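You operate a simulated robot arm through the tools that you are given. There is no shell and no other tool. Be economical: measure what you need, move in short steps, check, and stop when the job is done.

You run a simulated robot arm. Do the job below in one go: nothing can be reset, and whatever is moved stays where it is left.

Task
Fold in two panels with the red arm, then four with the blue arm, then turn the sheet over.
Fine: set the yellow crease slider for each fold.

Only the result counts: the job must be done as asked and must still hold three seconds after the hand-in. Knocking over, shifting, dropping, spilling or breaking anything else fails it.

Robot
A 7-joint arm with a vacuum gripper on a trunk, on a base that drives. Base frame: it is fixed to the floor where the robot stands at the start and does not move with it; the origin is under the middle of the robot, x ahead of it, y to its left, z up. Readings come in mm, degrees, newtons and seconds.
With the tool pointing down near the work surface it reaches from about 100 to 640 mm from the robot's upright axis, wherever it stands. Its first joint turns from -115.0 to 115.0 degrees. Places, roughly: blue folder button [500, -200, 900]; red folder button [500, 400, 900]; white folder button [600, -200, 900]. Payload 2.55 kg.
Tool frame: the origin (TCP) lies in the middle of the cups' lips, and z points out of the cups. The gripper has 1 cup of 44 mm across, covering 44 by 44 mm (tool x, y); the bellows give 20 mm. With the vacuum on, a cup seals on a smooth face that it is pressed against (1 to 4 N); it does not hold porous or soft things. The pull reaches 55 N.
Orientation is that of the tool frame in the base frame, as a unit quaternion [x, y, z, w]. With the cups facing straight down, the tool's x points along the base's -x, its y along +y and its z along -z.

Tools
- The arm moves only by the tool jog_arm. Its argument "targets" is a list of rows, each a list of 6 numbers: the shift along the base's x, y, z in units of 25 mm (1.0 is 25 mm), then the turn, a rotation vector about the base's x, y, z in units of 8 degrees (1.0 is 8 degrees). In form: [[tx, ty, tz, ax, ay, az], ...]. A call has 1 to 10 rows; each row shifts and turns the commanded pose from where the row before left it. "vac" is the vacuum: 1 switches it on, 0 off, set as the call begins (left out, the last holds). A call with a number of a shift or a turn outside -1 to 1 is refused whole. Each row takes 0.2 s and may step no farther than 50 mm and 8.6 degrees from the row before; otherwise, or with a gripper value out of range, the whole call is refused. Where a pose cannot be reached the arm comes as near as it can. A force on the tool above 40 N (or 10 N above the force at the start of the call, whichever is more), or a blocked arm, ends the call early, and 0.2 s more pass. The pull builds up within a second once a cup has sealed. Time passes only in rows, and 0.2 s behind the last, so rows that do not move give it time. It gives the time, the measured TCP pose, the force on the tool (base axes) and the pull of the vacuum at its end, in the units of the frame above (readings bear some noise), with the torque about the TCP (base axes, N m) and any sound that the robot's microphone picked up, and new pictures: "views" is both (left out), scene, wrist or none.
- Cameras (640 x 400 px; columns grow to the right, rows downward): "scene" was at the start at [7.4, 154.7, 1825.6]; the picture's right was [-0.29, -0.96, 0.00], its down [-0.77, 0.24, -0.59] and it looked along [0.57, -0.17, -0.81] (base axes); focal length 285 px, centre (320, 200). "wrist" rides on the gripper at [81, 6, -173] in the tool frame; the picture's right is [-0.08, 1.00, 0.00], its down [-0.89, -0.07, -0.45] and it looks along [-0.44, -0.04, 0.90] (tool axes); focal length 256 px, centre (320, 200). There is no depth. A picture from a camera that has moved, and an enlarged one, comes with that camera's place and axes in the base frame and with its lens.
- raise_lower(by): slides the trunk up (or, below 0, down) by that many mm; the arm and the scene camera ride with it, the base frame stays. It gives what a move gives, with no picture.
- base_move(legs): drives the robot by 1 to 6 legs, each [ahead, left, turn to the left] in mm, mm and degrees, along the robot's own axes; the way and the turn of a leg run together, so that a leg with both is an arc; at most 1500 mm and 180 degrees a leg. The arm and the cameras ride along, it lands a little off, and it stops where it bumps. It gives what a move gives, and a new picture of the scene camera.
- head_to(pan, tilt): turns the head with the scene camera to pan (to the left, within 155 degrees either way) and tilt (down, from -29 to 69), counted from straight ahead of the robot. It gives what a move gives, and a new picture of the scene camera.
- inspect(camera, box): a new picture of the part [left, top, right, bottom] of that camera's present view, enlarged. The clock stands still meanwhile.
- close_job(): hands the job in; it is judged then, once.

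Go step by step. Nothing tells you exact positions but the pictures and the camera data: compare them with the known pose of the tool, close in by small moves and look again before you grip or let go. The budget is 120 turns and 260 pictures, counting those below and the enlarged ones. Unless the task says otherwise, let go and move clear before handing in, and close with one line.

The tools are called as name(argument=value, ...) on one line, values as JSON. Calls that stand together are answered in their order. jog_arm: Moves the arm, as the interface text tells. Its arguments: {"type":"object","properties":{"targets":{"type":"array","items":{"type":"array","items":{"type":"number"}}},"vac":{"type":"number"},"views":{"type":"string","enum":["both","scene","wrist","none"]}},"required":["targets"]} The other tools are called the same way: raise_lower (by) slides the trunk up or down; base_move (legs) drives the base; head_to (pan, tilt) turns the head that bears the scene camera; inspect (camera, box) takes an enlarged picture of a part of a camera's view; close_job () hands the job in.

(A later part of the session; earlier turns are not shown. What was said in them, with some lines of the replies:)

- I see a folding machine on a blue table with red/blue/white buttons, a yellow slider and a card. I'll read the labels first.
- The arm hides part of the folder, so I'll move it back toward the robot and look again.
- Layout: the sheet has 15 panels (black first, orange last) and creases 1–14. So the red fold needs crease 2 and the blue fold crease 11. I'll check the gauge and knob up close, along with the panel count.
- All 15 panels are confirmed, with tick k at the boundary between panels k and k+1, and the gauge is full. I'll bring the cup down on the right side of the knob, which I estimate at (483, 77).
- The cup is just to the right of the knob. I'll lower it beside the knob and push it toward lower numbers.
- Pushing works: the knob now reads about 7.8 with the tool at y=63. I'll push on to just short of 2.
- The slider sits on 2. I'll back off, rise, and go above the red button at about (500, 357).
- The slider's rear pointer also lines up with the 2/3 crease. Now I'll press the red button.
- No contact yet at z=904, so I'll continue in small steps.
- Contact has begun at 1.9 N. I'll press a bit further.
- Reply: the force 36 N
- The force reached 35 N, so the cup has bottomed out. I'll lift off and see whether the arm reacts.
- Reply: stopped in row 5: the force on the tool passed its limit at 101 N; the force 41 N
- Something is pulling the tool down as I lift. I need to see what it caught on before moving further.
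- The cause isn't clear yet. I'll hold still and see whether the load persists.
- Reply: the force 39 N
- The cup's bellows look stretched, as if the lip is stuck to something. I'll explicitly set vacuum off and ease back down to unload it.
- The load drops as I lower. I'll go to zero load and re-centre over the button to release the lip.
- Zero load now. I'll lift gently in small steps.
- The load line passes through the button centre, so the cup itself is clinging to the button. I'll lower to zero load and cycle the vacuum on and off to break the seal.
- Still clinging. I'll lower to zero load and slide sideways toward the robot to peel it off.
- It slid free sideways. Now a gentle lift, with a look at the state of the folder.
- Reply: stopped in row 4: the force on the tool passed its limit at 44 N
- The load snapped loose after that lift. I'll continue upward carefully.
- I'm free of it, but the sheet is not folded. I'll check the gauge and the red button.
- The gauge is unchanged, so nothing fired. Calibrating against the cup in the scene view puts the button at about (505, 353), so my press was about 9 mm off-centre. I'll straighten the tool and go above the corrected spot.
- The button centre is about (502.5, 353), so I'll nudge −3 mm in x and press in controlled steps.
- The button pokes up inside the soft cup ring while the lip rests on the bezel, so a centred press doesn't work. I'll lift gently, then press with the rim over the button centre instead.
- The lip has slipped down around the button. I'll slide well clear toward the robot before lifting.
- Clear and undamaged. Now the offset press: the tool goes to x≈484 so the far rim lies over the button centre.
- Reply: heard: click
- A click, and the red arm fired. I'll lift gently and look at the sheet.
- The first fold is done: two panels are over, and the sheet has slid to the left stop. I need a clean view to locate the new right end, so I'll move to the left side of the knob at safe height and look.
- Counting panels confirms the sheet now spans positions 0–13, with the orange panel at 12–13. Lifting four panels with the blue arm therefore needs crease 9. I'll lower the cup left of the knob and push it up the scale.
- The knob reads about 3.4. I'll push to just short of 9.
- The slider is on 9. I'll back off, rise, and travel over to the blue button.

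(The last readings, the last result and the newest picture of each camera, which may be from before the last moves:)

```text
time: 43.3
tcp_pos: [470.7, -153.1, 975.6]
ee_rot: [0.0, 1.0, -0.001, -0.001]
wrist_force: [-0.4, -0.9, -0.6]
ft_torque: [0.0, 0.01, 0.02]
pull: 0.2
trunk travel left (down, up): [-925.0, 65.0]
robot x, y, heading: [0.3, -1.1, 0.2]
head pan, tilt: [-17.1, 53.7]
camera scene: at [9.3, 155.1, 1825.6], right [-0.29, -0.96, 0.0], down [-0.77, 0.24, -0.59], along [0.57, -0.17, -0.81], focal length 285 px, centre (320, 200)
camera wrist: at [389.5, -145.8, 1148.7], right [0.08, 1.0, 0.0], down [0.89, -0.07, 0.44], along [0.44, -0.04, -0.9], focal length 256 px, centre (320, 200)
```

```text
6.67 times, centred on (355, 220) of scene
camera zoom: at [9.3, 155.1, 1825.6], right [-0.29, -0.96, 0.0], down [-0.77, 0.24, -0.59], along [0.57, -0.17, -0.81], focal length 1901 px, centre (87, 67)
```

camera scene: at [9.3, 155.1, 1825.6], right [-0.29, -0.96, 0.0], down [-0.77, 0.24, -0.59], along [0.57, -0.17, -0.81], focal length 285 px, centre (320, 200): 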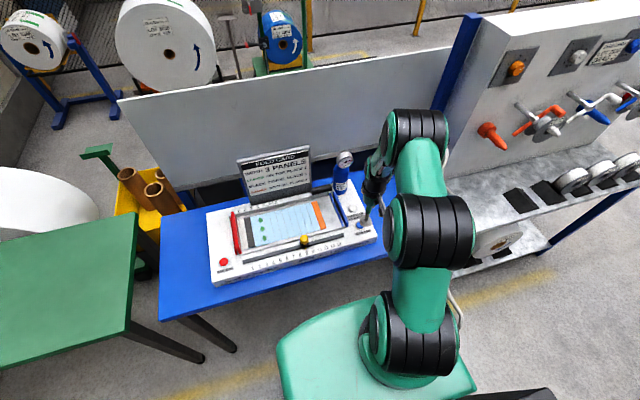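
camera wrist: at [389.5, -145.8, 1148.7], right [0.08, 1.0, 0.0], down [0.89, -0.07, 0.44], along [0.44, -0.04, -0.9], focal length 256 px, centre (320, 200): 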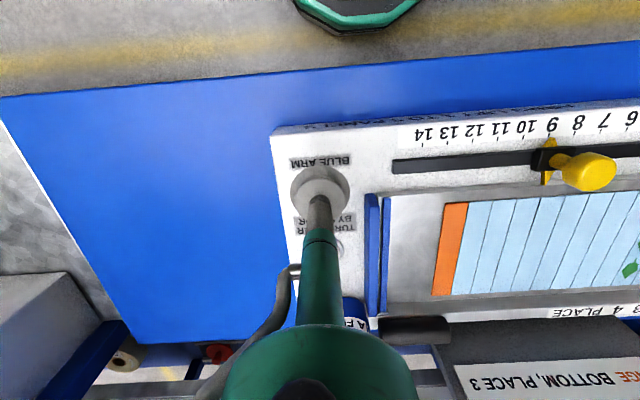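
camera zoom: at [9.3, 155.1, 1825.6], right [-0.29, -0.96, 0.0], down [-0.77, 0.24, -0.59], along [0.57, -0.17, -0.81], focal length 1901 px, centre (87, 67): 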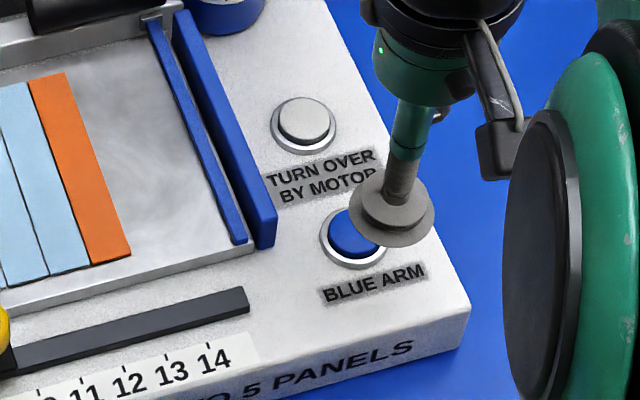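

The blue button is at about (503, −154). I'll use the same offset that worked for red: tool at x≈484, rim over the button.

jog_arm(targets=[[0.53, -0.04, -0.8, 0, 0, 0], [0, 0, -1, 0, 0, 0], [0, 0, -0.8, 0, 0, 0]], views="wrist")

inspect(camera="wrist", box=[240, 110, 400, 270])

inspect(camera="scene", box=[320, 190, 390, 250])

```text
time: 44.1
tcp_pos: [483.7, -154.0, 911.4]
ee_rot: [0.001, 1.0, 0.0, -0.001]
wrist_force: [-0.8, 0.5, 0.0]
ft_torque: [0.01, 0.01, 0.0]
pull: 0.0
trunk travel left (down, up): [-925.0, 65.0]
robot x, y, heading: [-1.6, 2.1, 0.2]
head pan, tilt: [-17.1, 53.7]
camera wrist: at [402.5, -147.2, 1083.8], right [0.08, 1.0, 0.0], down [0.89, -0.07, 0.44], along [0.44, -0.04, -0.9], focal length 256 px, centre (320, 200)
```

wrist: 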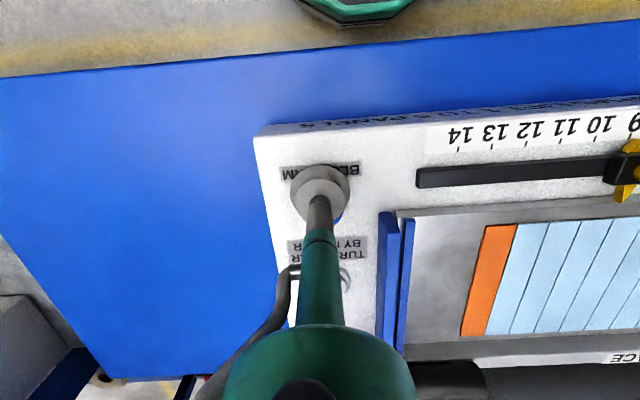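

```text
2.50 times, centred on (320, 190) of wrist
camera zoom: at [402.5, -147.2, 1083.8], right [0.08, 1.0, 0.0], down [0.89, -0.07, 0.44], along [0.44, -0.04, -0.9], focal length 640 px, centre (320, 225)
```

zoom: 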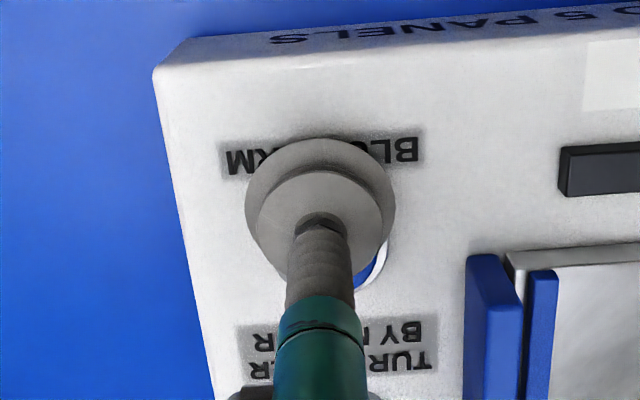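

```text
6.67 times, centred on (355, 220) of scene
camera zoom: at [8.5, 154.6, 1825.7], right [-0.29, -0.96, 0.0], down [-0.77, 0.24, -0.59], along [0.57, -0.17, -0.81], focal length 1901 px, centre (87, 67)
```

zoom: 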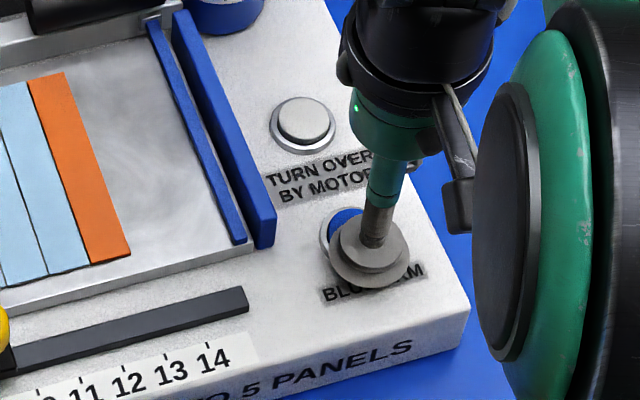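

The button looks slightly toward +y, so I'll shift 4 mm that way and press in steps.

jog_arm(targets=[[0, 0.16, -0.3, 0, 0, 0], [0, 0, -0.25, 0, 0, 0]], views="none")

jog_arm(targets=[[0, 0, -0.1, 0, 0, 0], [0, 0, -0.1, 0, 0, 0]], views="scene")

```text
time: 44.7
tcp_pos: [482.1, -148.5, 899.2]
ee_rot: [0.0, 1.0, 0.0, -0.002]
wrist_force: [-0.8, 1.1, 1.9]
ft_torque: [-0.03, -0.02, 0.0]
pull: 0.0
trunk travel left (down, up): [-925.0, 65.0]
robot x, y, heading: [2.3, -0.6, 0.3]
head pan, tilt: [-17.1, 53.7]
```

```text
time: 45.3
tcp_pos: [482.3, -150.4, 893.6]
ee_rot: [-0.001, 1.0, 0.001, 0.0]
wrist_force: [-1.4, 0.9, 4.0]
ft_torque: [0.01, -0.05, -0.01]
pull: 0.0
trunk travel left (down, up): [-925.0, 65.0]
robot x, y, heading: [-0.6, 0.5, 0.0]
head pan, tilt: [-17.1, 53.7]
heard: click
camera scene: at [7.2, 155.3, 1825.6], right [-0.29, -0.96, 0.0], down [-0.77, 0.24, -0.59], along [0.57, -0.17, -0.81], focal length 285 px, centre (320, 200)
```

scene: 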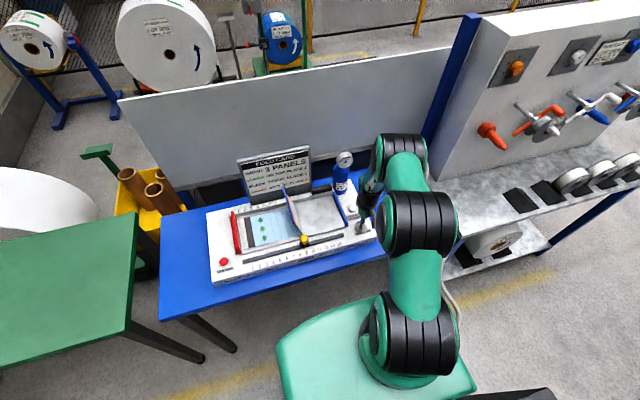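

The blue arm clicked and is swinging over. I'll lift off, wait for it to finish, and check.

jog_arm(targets=[[0, 0, 0.2, 0, 0, 0], [0, 0, 0.2, 0, 0, 0], [0, 0, 0.6, 0, 0, 0], [0, 0, 1, 0, 0, 0], [0, 0, 0, 0, 0, 0], [0, 0, 0, 0, 0, 0], [0, 0, 0, 0, 0, 0], [0, 0, 0, 0, 0, 0]])

inspect(camera="scene", box=[215, 180, 375, 280])

```text
time: 47.1
tcp_pos: [482.0, -150.0, 943.1]
ee_rot: [0.0, 1.0, 0.001, -0.001]
wrist_force: [0.1, 0.2, -0.6]
ft_torque: [0.01, 0.0, -0.01]
pull: 0.2
trunk travel left (down, up): [-925.0, 65.0]
robot x, y, heading: [-2.2, -0.8, 0.0]
head pan, tilt: [-17.1, 53.7]
camera scene: at [7.9, 154.9, 1825.6], right [-0.29, -0.96, 0.0], down [-0.77, 0.24, -0.59], along [0.57, -0.17, -0.81], focal length 285 px, centre (320, 200)
camera wrist: at [401.7, -143.5, 1115.8], right [0.08, 1.0, 0.0], down [0.89, -0.07, 0.44], along [0.44, -0.04, -0.9], focal length 256 px, centre (320, 200)
```

scene: 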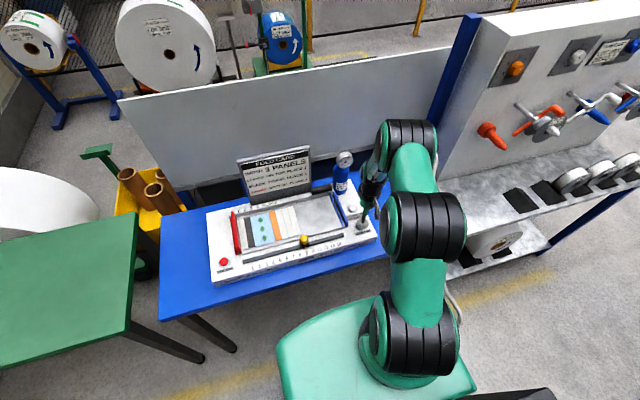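
wrist: 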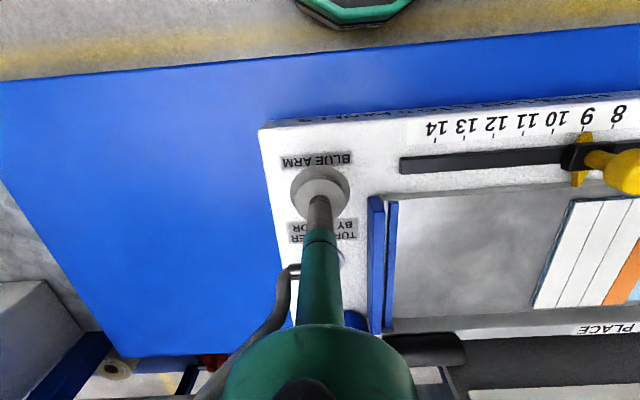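

```text
4.00 times, centred on (295, 230) of scene
camera zoom: at [7.9, 154.9, 1825.6], right [-0.29, -0.96, 0.0], down [-0.77, 0.24, -0.59], along [0.57, -0.17, -0.81], focal length 1141 px, centre (420, 80)
```

zoom: 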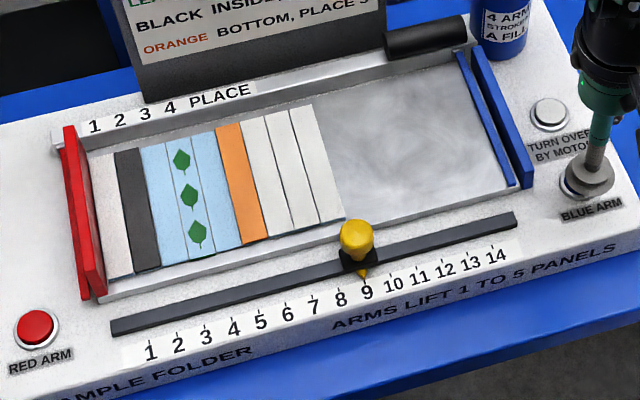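

The sheet is now 9 panels wide with four folded in from the right, as wanted. Next is the white button, near (587, −152). I'll move to the offset spot above it.

jog_arm(targets=[[0.85, 0, 0.2, 0, 0, 0], [0.85, 0, 0, 0, 0, 0], [0.85, 0, 0, 0, 0, 0], [0.85, 0, 0, 0, 0, 0], [0, 0, -0.6, 0, 0, 0], [0, 0, -0.4, 0, 0, 0]])

inspect(camera="wrist", box=[240, 110, 400, 270])

inspect(camera="scene", box=[320, 170, 390, 230])

```text
time: 48.5
tcp_pos: [568.4, -151.3, 924.1]
ee_rot: [0.0, 1.0, 0.0, -0.001]
wrist_force: [0.5, -0.4, -0.4]
ft_torque: [-0.03, 0.02, -0.01]
pull: 0.0
trunk travel left (down, up): [-925.0, 65.0]
robot x, y, heading: [1.5, -1.6, -0.1]
head pan, tilt: [-17.1, 53.7]
camera scene: at [8.3, 154.9, 1825.7], right [-0.29, -0.96, 0.0], down [-0.77, 0.24, -0.59], along [0.57, -0.17, -0.81], focal length 285 px, centre (320, 200)
camera wrist: at [487.4, -143.1, 1095.9], right [0.08, 1.0, 0.0], down [0.89, -0.07, 0.44], along [0.44, -0.04, -0.9], focal length 256 px, centre (320, 200)
```

scene: 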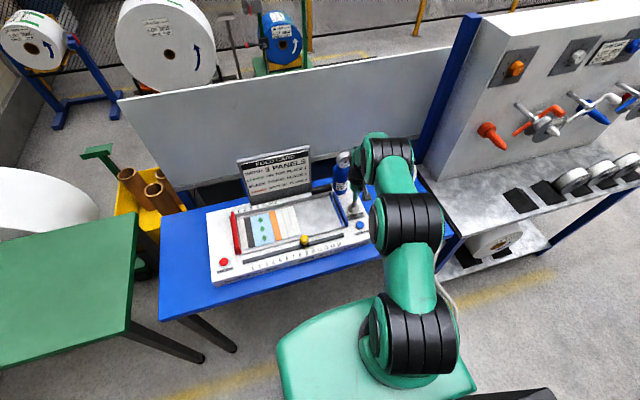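
wrist: 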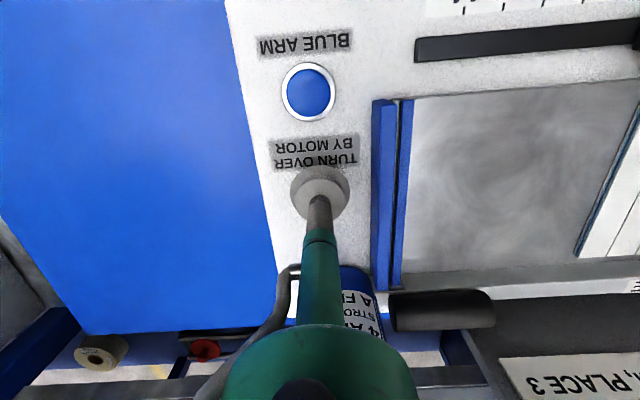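

```text
2.50 times, centred on (320, 190) of wrist
camera zoom: at [487.4, -143.1, 1095.9], right [0.08, 1.0, 0.0], down [0.89, -0.07, 0.44], along [0.44, -0.04, -0.9], focal length 640 px, centre (320, 225)
```

zoom: 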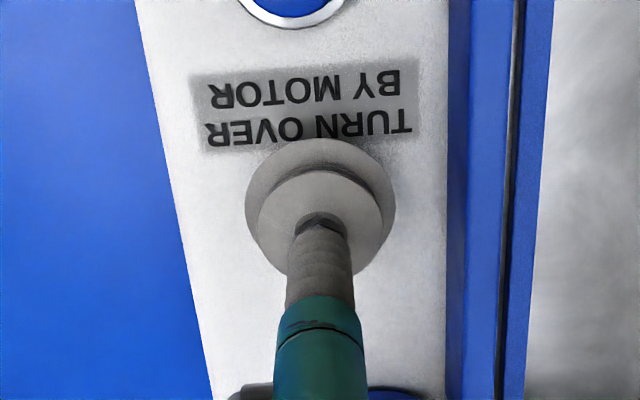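

```text
6.67 times, centred on (355, 200) of scene
camera zoom: at [8.3, 154.9, 1825.7], right [-0.29, -0.96, 0.0], down [-0.77, 0.24, -0.59], along [0.57, -0.17, -0.81], focal length 1901 px, centre (87, 200)
```

zoom: 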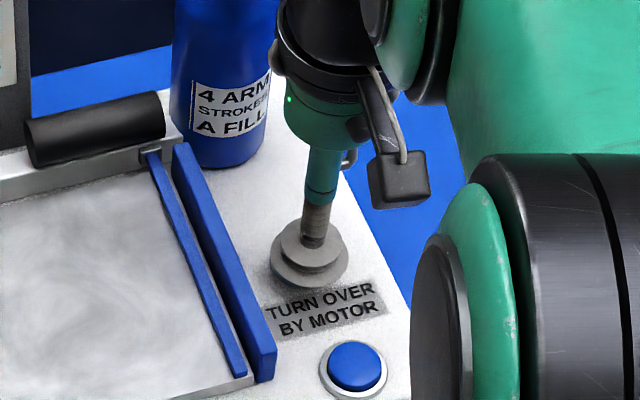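

The cup is positioned with its far rim over the expected white button centre. I'll press in steps and listen.

jog_arm(targets=[[0, 0, -0.5, 0, 0, 0], [0, 0, -0.4, 0, 0, 0], [0, 0, -0.12, 0, 0, 0]], views="none")

jog_arm(targets=[[0, 0, -0.1, 0, 0, 0], [0, 0, -0.1, 0, 0, 0]], views="scene")

```text
time: 49.3
tcp_pos: [566.7, -150.6, 896.9]
ee_rot: [0.0, 1.0, 0.001, 0.0]
wrist_force: [-1.1, -0.1, 3.0]
ft_torque: [-0.01, -0.06, 0.02]
pull: 0.1
trunk travel left (down, up): [-925.0, 65.0]
robot x, y, heading: [0.3, 0.8, -0.2]
head pan, tilt: [-17.1, 53.7]
```

```text
time: 49.9
tcp_pos: [567.8, -149.3, 893.2]
ee_rot: [0.0, 1.0, 0.0, 0.0]
wrist_force: [1.1, 0.2, 1.6]
ft_torque: [-0.02, 0.01, -0.01]
pull: 0.1
trunk travel left (down, up): [-925.0, 65.0]
robot x, y, heading: [1.6, -0.1, 0.1]
head pan, tilt: [-17.1, 53.7]
camera scene: at [7.5, 155.0, 1825.7], right [-0.29, -0.96, 0.0], down [-0.77, 0.24, -0.59], along [0.57, -0.17, -0.81], focal length 285 px, centre (320, 200)
```

scene: 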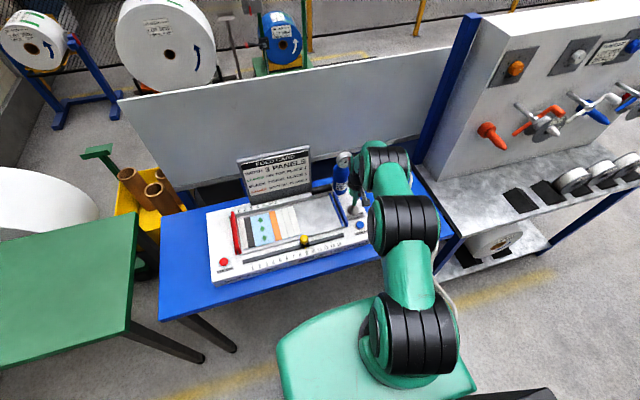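

The force dropped without a click, so the rim may have slipped off the button edge. I'll look before doing more.

inspect(camera="wrist", box=[240, 110, 400, 270])

inspect(camera="scene", box=[330, 185, 380, 225])

```text
2.50 times, centred on (320, 190) of wrist
camera zoom: at [486.6, -143.3, 1065.8], right [0.08, 1.0, 0.0], down [0.89, -0.07, 0.45], along [0.44, -0.04, -0.9], focal length 640 px, centre (320, 225)
```

zoom: 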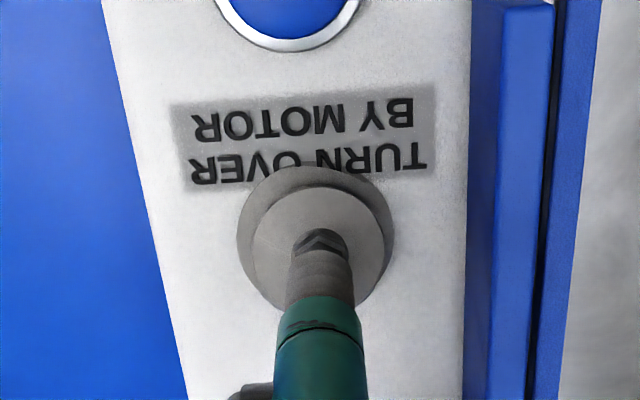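

```text
10.00 times, centred on (355, 205) of scene
camera zoom: at [7.5, 155.0, 1825.7], right [-0.29, -0.96, 0.0], down [-0.77, 0.24, -0.59], along [0.57, -0.17, -0.81], focal length 2852 px, centre (-30, 150)
```

zoom: 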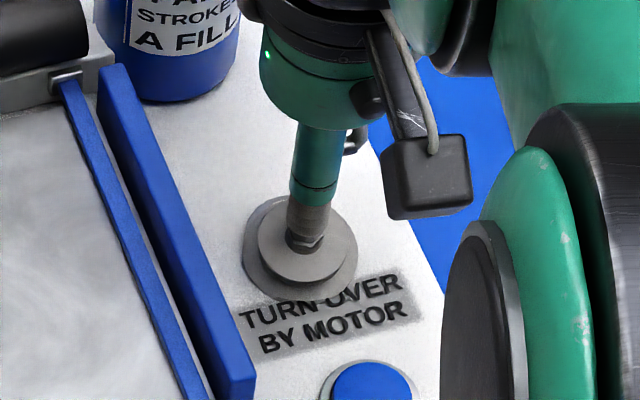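

The rim looks off: the white button is probably at x≈578, not 587. I'll raise slightly to test whether the lip is caught.

jog_arm(targets=[[0, 0, 0.15, 0, 0, 0], [0, 0, 0.15, 0, 0, 0], [0, 0, 0.15, 0, 0, 0]], views="scene")

inspect(camera="scene", box=[330, 185, 380, 225])

```text
time: 50.7
tcp_pos: [567.5, -150.7, 904.5]
ee_rot: [0.0, 1.0, 0.001, -0.001]
wrist_force: [0.4, 0.1, -0.3]
ft_torque: [-0.03, -0.05, -0.01]
pull: 0.0
trunk travel left (down, up): [-925.0, 65.0]
robot x, y, heading: [-3.6, -1.9, 0.2]
head pan, tilt: [-17.1, 53.7]
camera scene: at [7.8, 154.9, 1825.6], right [-0.29, -0.96, 0.0], down [-0.77, 0.24, -0.59], along [0.57, -0.17, -0.81], focal length 285 px, centre (320, 200)
```

scene: 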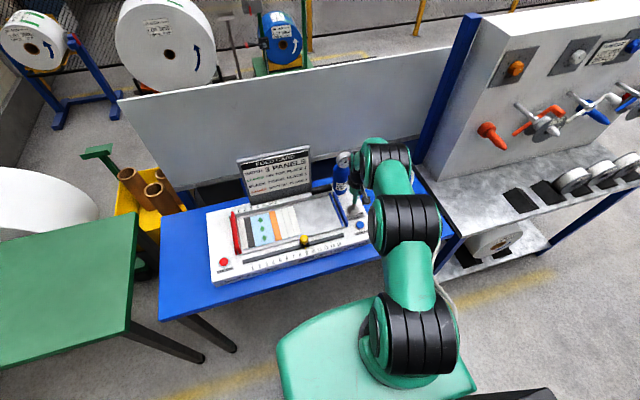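

```text
10.00 times, centred on (355, 205) of scene
camera zoom: at [7.8, 154.9, 1825.6], right [-0.29, -0.96, 0.0], down [-0.77, 0.24, -0.59], along [0.57, -0.17, -0.81], focal length 2852 px, centre (-30, 150)
```

zoom: 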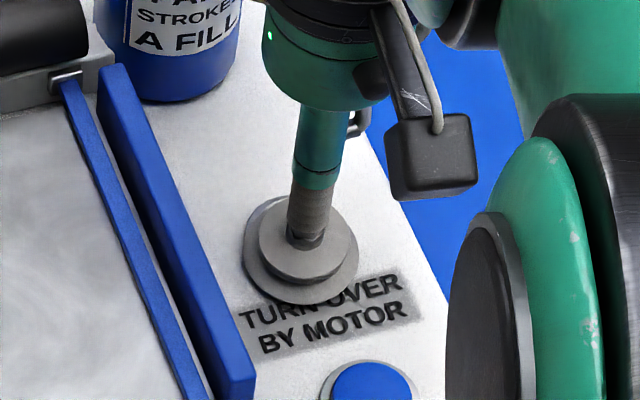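

The lip stayed put, so it is caught again. I'll lower slightly and slide out toward −y, away from the other buttons.

jog_arm(targets=[[0, 0, -0.15, 0, 0, 0], [0, -0.4, 0, 0, 0, 0], [0, -0.4, 0, 0, 0, 0], [0, -0.4, 0, 0, 0, 0], [0, -0.4, 0, 0, 0, 0], [0, -0.3, 0, 0, 0, 0]], views="scene")

inspect(camera="scene", box=[330, 185, 380, 225])

```text
time: 52.1
tcp_pos: [567.6, -198.1, 900.0]
ee_rot: [0.0, 1.0, 0.0, -0.001]
wrist_force: [-0.1, -0.2, -0.1]
ft_torque: [0.01, -0.02, 0.01]
pull: 0.1
trunk travel left (down, up): [-925.0, 65.0]
robot x, y, heading: [1.8, -0.5, -0.0]
head pan, tilt: [-17.1, 53.7]
camera scene: at [7.9, 154.8, 1825.6], right [-0.29, -0.96, 0.0], down [-0.77, 0.24, -0.59], along [0.57, -0.17, -0.81], focal length 285 px, centre (320, 200)
```

scene: 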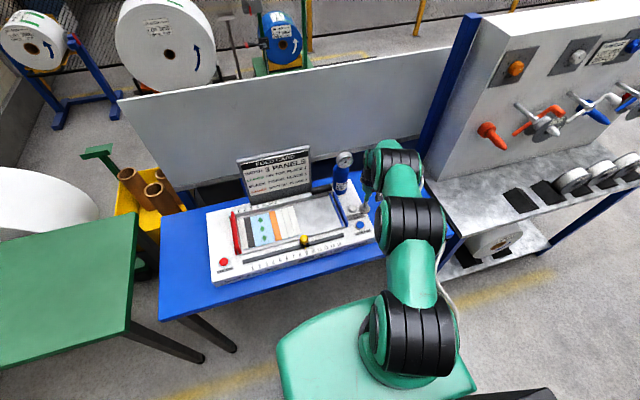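

```text
10.00 times, centred on (355, 205) of scene
camera zoom: at [7.9, 154.8, 1825.6], right [-0.29, -0.96, 0.0], down [-0.77, 0.24, -0.59], along [0.57, -0.17, -0.81], focal length 2852 px, centre (-30, 150)
```

zoom: 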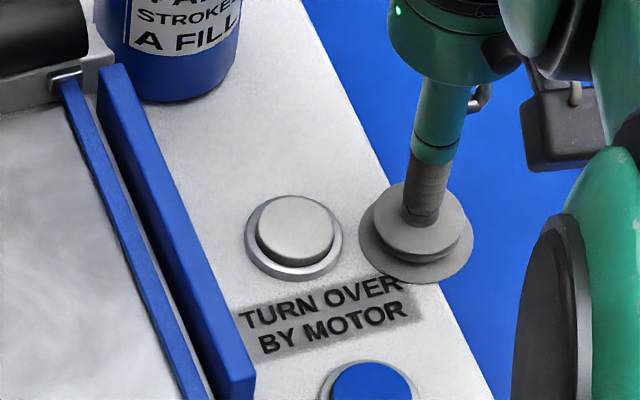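

Free again, and the white button is undamaged at about (584.5, −154.5). I'll retry with a larger offset so the rim sits just at the button centre: tool at (562, −154).

jog_arm(targets=[[0, 0, 0.3, 0, 0, 0], [0, 0, 0.7, 0, 0, 0], [-0.22, 0.88, 0, 0, 0, 0], [0, 0.88, 0, 0, 0, 0], [0, 0, -0.6, 0, 0, 0]], views="none")

inspect(camera="scene", box=[330, 185, 380, 225])

```text
time: 53.3
tcp_pos: [563.7, -154.7, 911.1]
ee_rot: [0.0, 1.0, 0.0, 0.0]
wrist_force: [0.1, -0.2, -0.2]
ft_torque: [0.03, -0.05, 0.01]
pull: 0.2
trunk travel left (down, up): [-925.0, 65.0]
robot x, y, heading: [1.1, 0.8, 0.2]
head pan, tilt: [-17.1, 53.7]
```

```text
10.00 times, centred on (355, 205) of scene
camera zoom: at [8.6, 154.1, 1825.7], right [-0.29, -0.96, 0.0], down [-0.77, 0.24, -0.59], along [0.57, -0.17, -0.81], focal length 2852 px, centre (-30, 150)
```

zoom: 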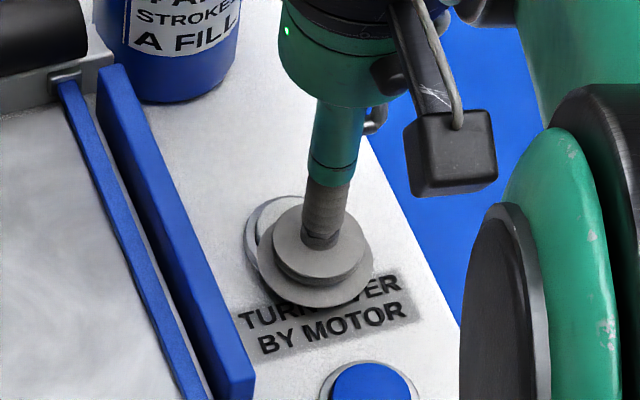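

Alignment looks right, so I'll press in small steps.

jog_arm(targets=[[0, 0, -0.3, 0, 0, 0], [0, 0, -0.2, 0, 0, 0]], views="none")

jog_arm(targets=[[0, 0, -0.1, 0, 0, 0]], views="none")

jog_arm(targets=[[0, 0, -0.1, 0, 0, 0]], views="scene")

inspect(camera="scene", box=[330, 185, 380, 225])

```text
time: 53.9
tcp_pos: [562.7, -154.4, 898.8]
ee_rot: [0.0, 1.0, 0.001, 0.001]
wrist_force: [-0.7, -1.0, 3.1]
ft_torque: [0.05, -0.03, -0.02]
pull: 0.1
trunk travel left (down, up): [-925.0, 65.0]
robot x, y, heading: [-2.1, -0.1, 0.2]
head pan, tilt: [-17.1, 53.7]
heard: click
```

```text
time: 54.3
tcp_pos: [562.6, -154.5, 896.5]
ee_rot: [0.0, 1.0, -0.001, -0.001]
wrist_force: [-1.5, -0.6, 0.9]
ft_torque: [0.0, -0.05, -0.02]
pull: 0.1
trunk travel left (down, up): [-925.0, 65.0]
robot x, y, heading: [2.8, 1.1, 0.2]
head pan, tilt: [-17.1, 53.7]
```

```text
time: 54.7
tcp_pos: [562.3, -154.0, 892.9]
ee_rot: [0.0, 1.0, 0.0, 0.0]
wrist_force: [-1.0, -0.5, 3.3]
ft_torque: [0.01, -0.07, -0.02]
pull: 0.0
trunk travel left (down, up): [-925.0, 65.0]
robot x, y, heading: [1.5, 0.8, 0.1]
head pan, tilt: [-17.1, 53.7]
camera scene: at [7.4, 154.8, 1825.7], right [-0.29, -0.96, 0.0], down [-0.77, 0.24, -0.59], along [0.57, -0.17, -0.81], focal length 285 px, centre (320, 200)
```

scene: 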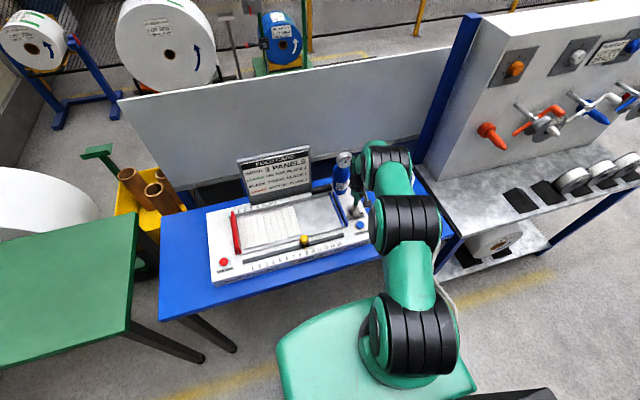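

```text
10.00 times, centred on (355, 205) of scene
camera zoom: at [7.4, 154.8, 1825.7], right [-0.29, -0.96, 0.0], down [-0.77, 0.24, -0.59], along [0.57, -0.17, -0.81], focal length 2852 px, centre (-30, 150)
```

zoom: 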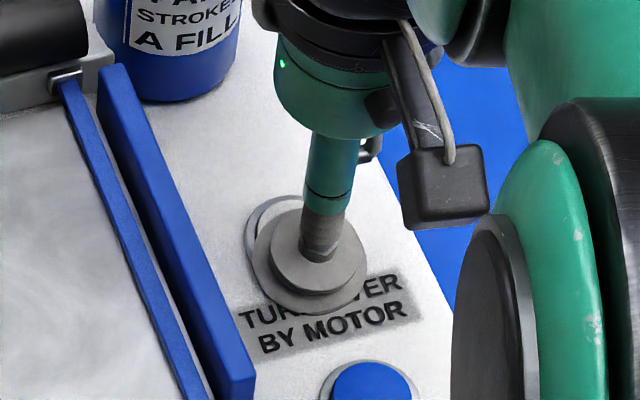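

It clicked, and the sheet is turned over, with its plain back showing. I'll withdraw carefully, sliding toward −y before lifting.

jog_arm(targets=[[0, 0, 0.15, 0, 0, 0], [0, 0, 0.1, 0, 0, 0], [0, -0.4, 0, 0, 0, 0], [0, -0.4, 0, 0, 0, 0], [0, -0.4, 0, 0, 0, 0], [0, -0.4, 0, 0, 0, 0], [0, -0.3, 0.2, 0, 0, 0]], views="none")

jog_arm(targets=[[0, 0, 0.3, 0, 0, 0], [0, 0, 0.7, 0, 0, 0], [-0.5, -0.5, 1, 0, 0, 0], [-0.5, -0.5, 1, 0, 0, 0], [-0.5, -0.5, 1, 0, 0, 0], [-0.5, -0.5, 1, 0, 0, 0]])

inspect(camera="scene", box=[215, 180, 375, 280])

inspect(camera="scene", box=[300, 140, 400, 250])

```text
time: 56.3
tcp_pos: [562.2, -199.9, 904.3]
ee_rot: [0.0, 1.0, -0.001, -0.001]
wrist_force: [-0.6, -0.5, -0.9]
ft_torque: [0.02, 0.01, -0.01]
pull: 0.0
trunk travel left (down, up): [-925.0, 65.0]
robot x, y, heading: [5.3, 3.7, -0.1]
head pan, tilt: [-17.1, 53.7]
```

```text
time: 57.7
tcp_pos: [511.2, -250.8, 1029.7]
ee_rot: [0.0, 1.0, 0.0, -0.002]
wrist_force: [-0.1, 0.3, 0.0]
ft_torque: [0.02, -0.03, 0.01]
pull: 0.1
trunk travel left (down, up): [-925.0, 65.0]
robot x, y, heading: [1.7, 2.4, -0.1]
head pan, tilt: [-17.1, 53.7]
camera scene: at [6.4, 154.6, 1825.6], right [-0.29, -0.96, 0.0], down [-0.77, 0.24, -0.59], along [0.57, -0.17, -0.81], focal length 285 px, centre (320, 200)
camera wrist: at [429.8, -244.4, 1202.5], right [0.08, 1.0, 0.0], down [0.89, -0.07, 0.44], along [0.44, -0.03, -0.9], focal length 256 px, centre (320, 200)
```

scene: 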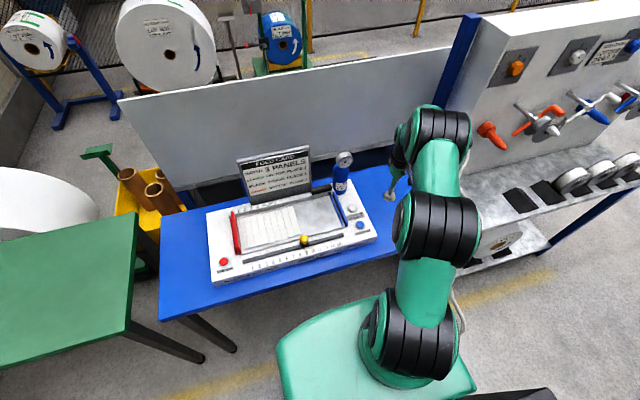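
wrist: 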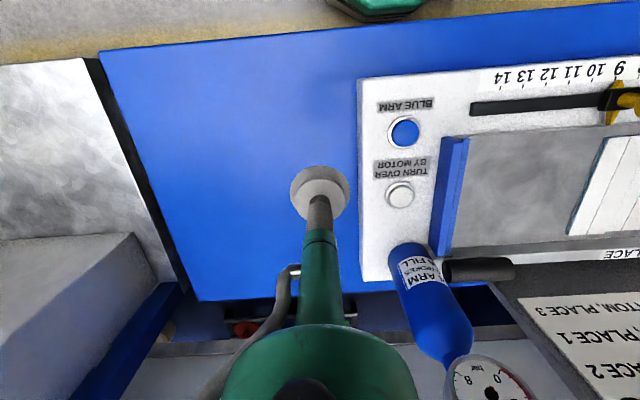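

```text
4.00 times, centred on (295, 230) of scene
camera zoom: at [6.4, 154.6, 1825.6], right [-0.29, -0.96, 0.0], down [-0.77, 0.24, -0.59], along [0.57, -0.17, -0.81], focal length 1141 px, centre (420, 80)
```

zoom: 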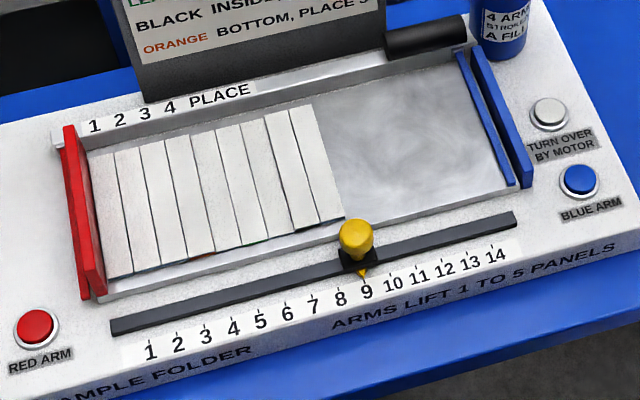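

```text
3.64 times, centred on (350, 195) of scene
camera zoom: at [6.4, 154.6, 1825.6], right [-0.29, -0.96, 0.0], down [-0.77, 0.24, -0.59], along [0.57, -0.17, -0.81], focal length 1037 px, centre (211, 218)
```

zoom: 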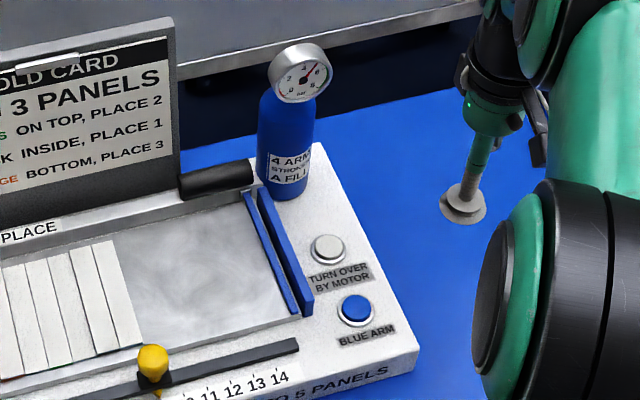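

The sheet is 9 panels wide and turned over, the gauge shows two strokes used, and the arm is clear of everything. The three steps asked for are complete, so I'll hand in.

close_job()

```text
The job is handed in.
```

I folded two panels in with the red arm (slider at crease 2), then four with the blue arm (slider at crease 9), and turned the sheet over with the motor; I did not fold on to the card's 3-panel width, since you didn't ask for it.
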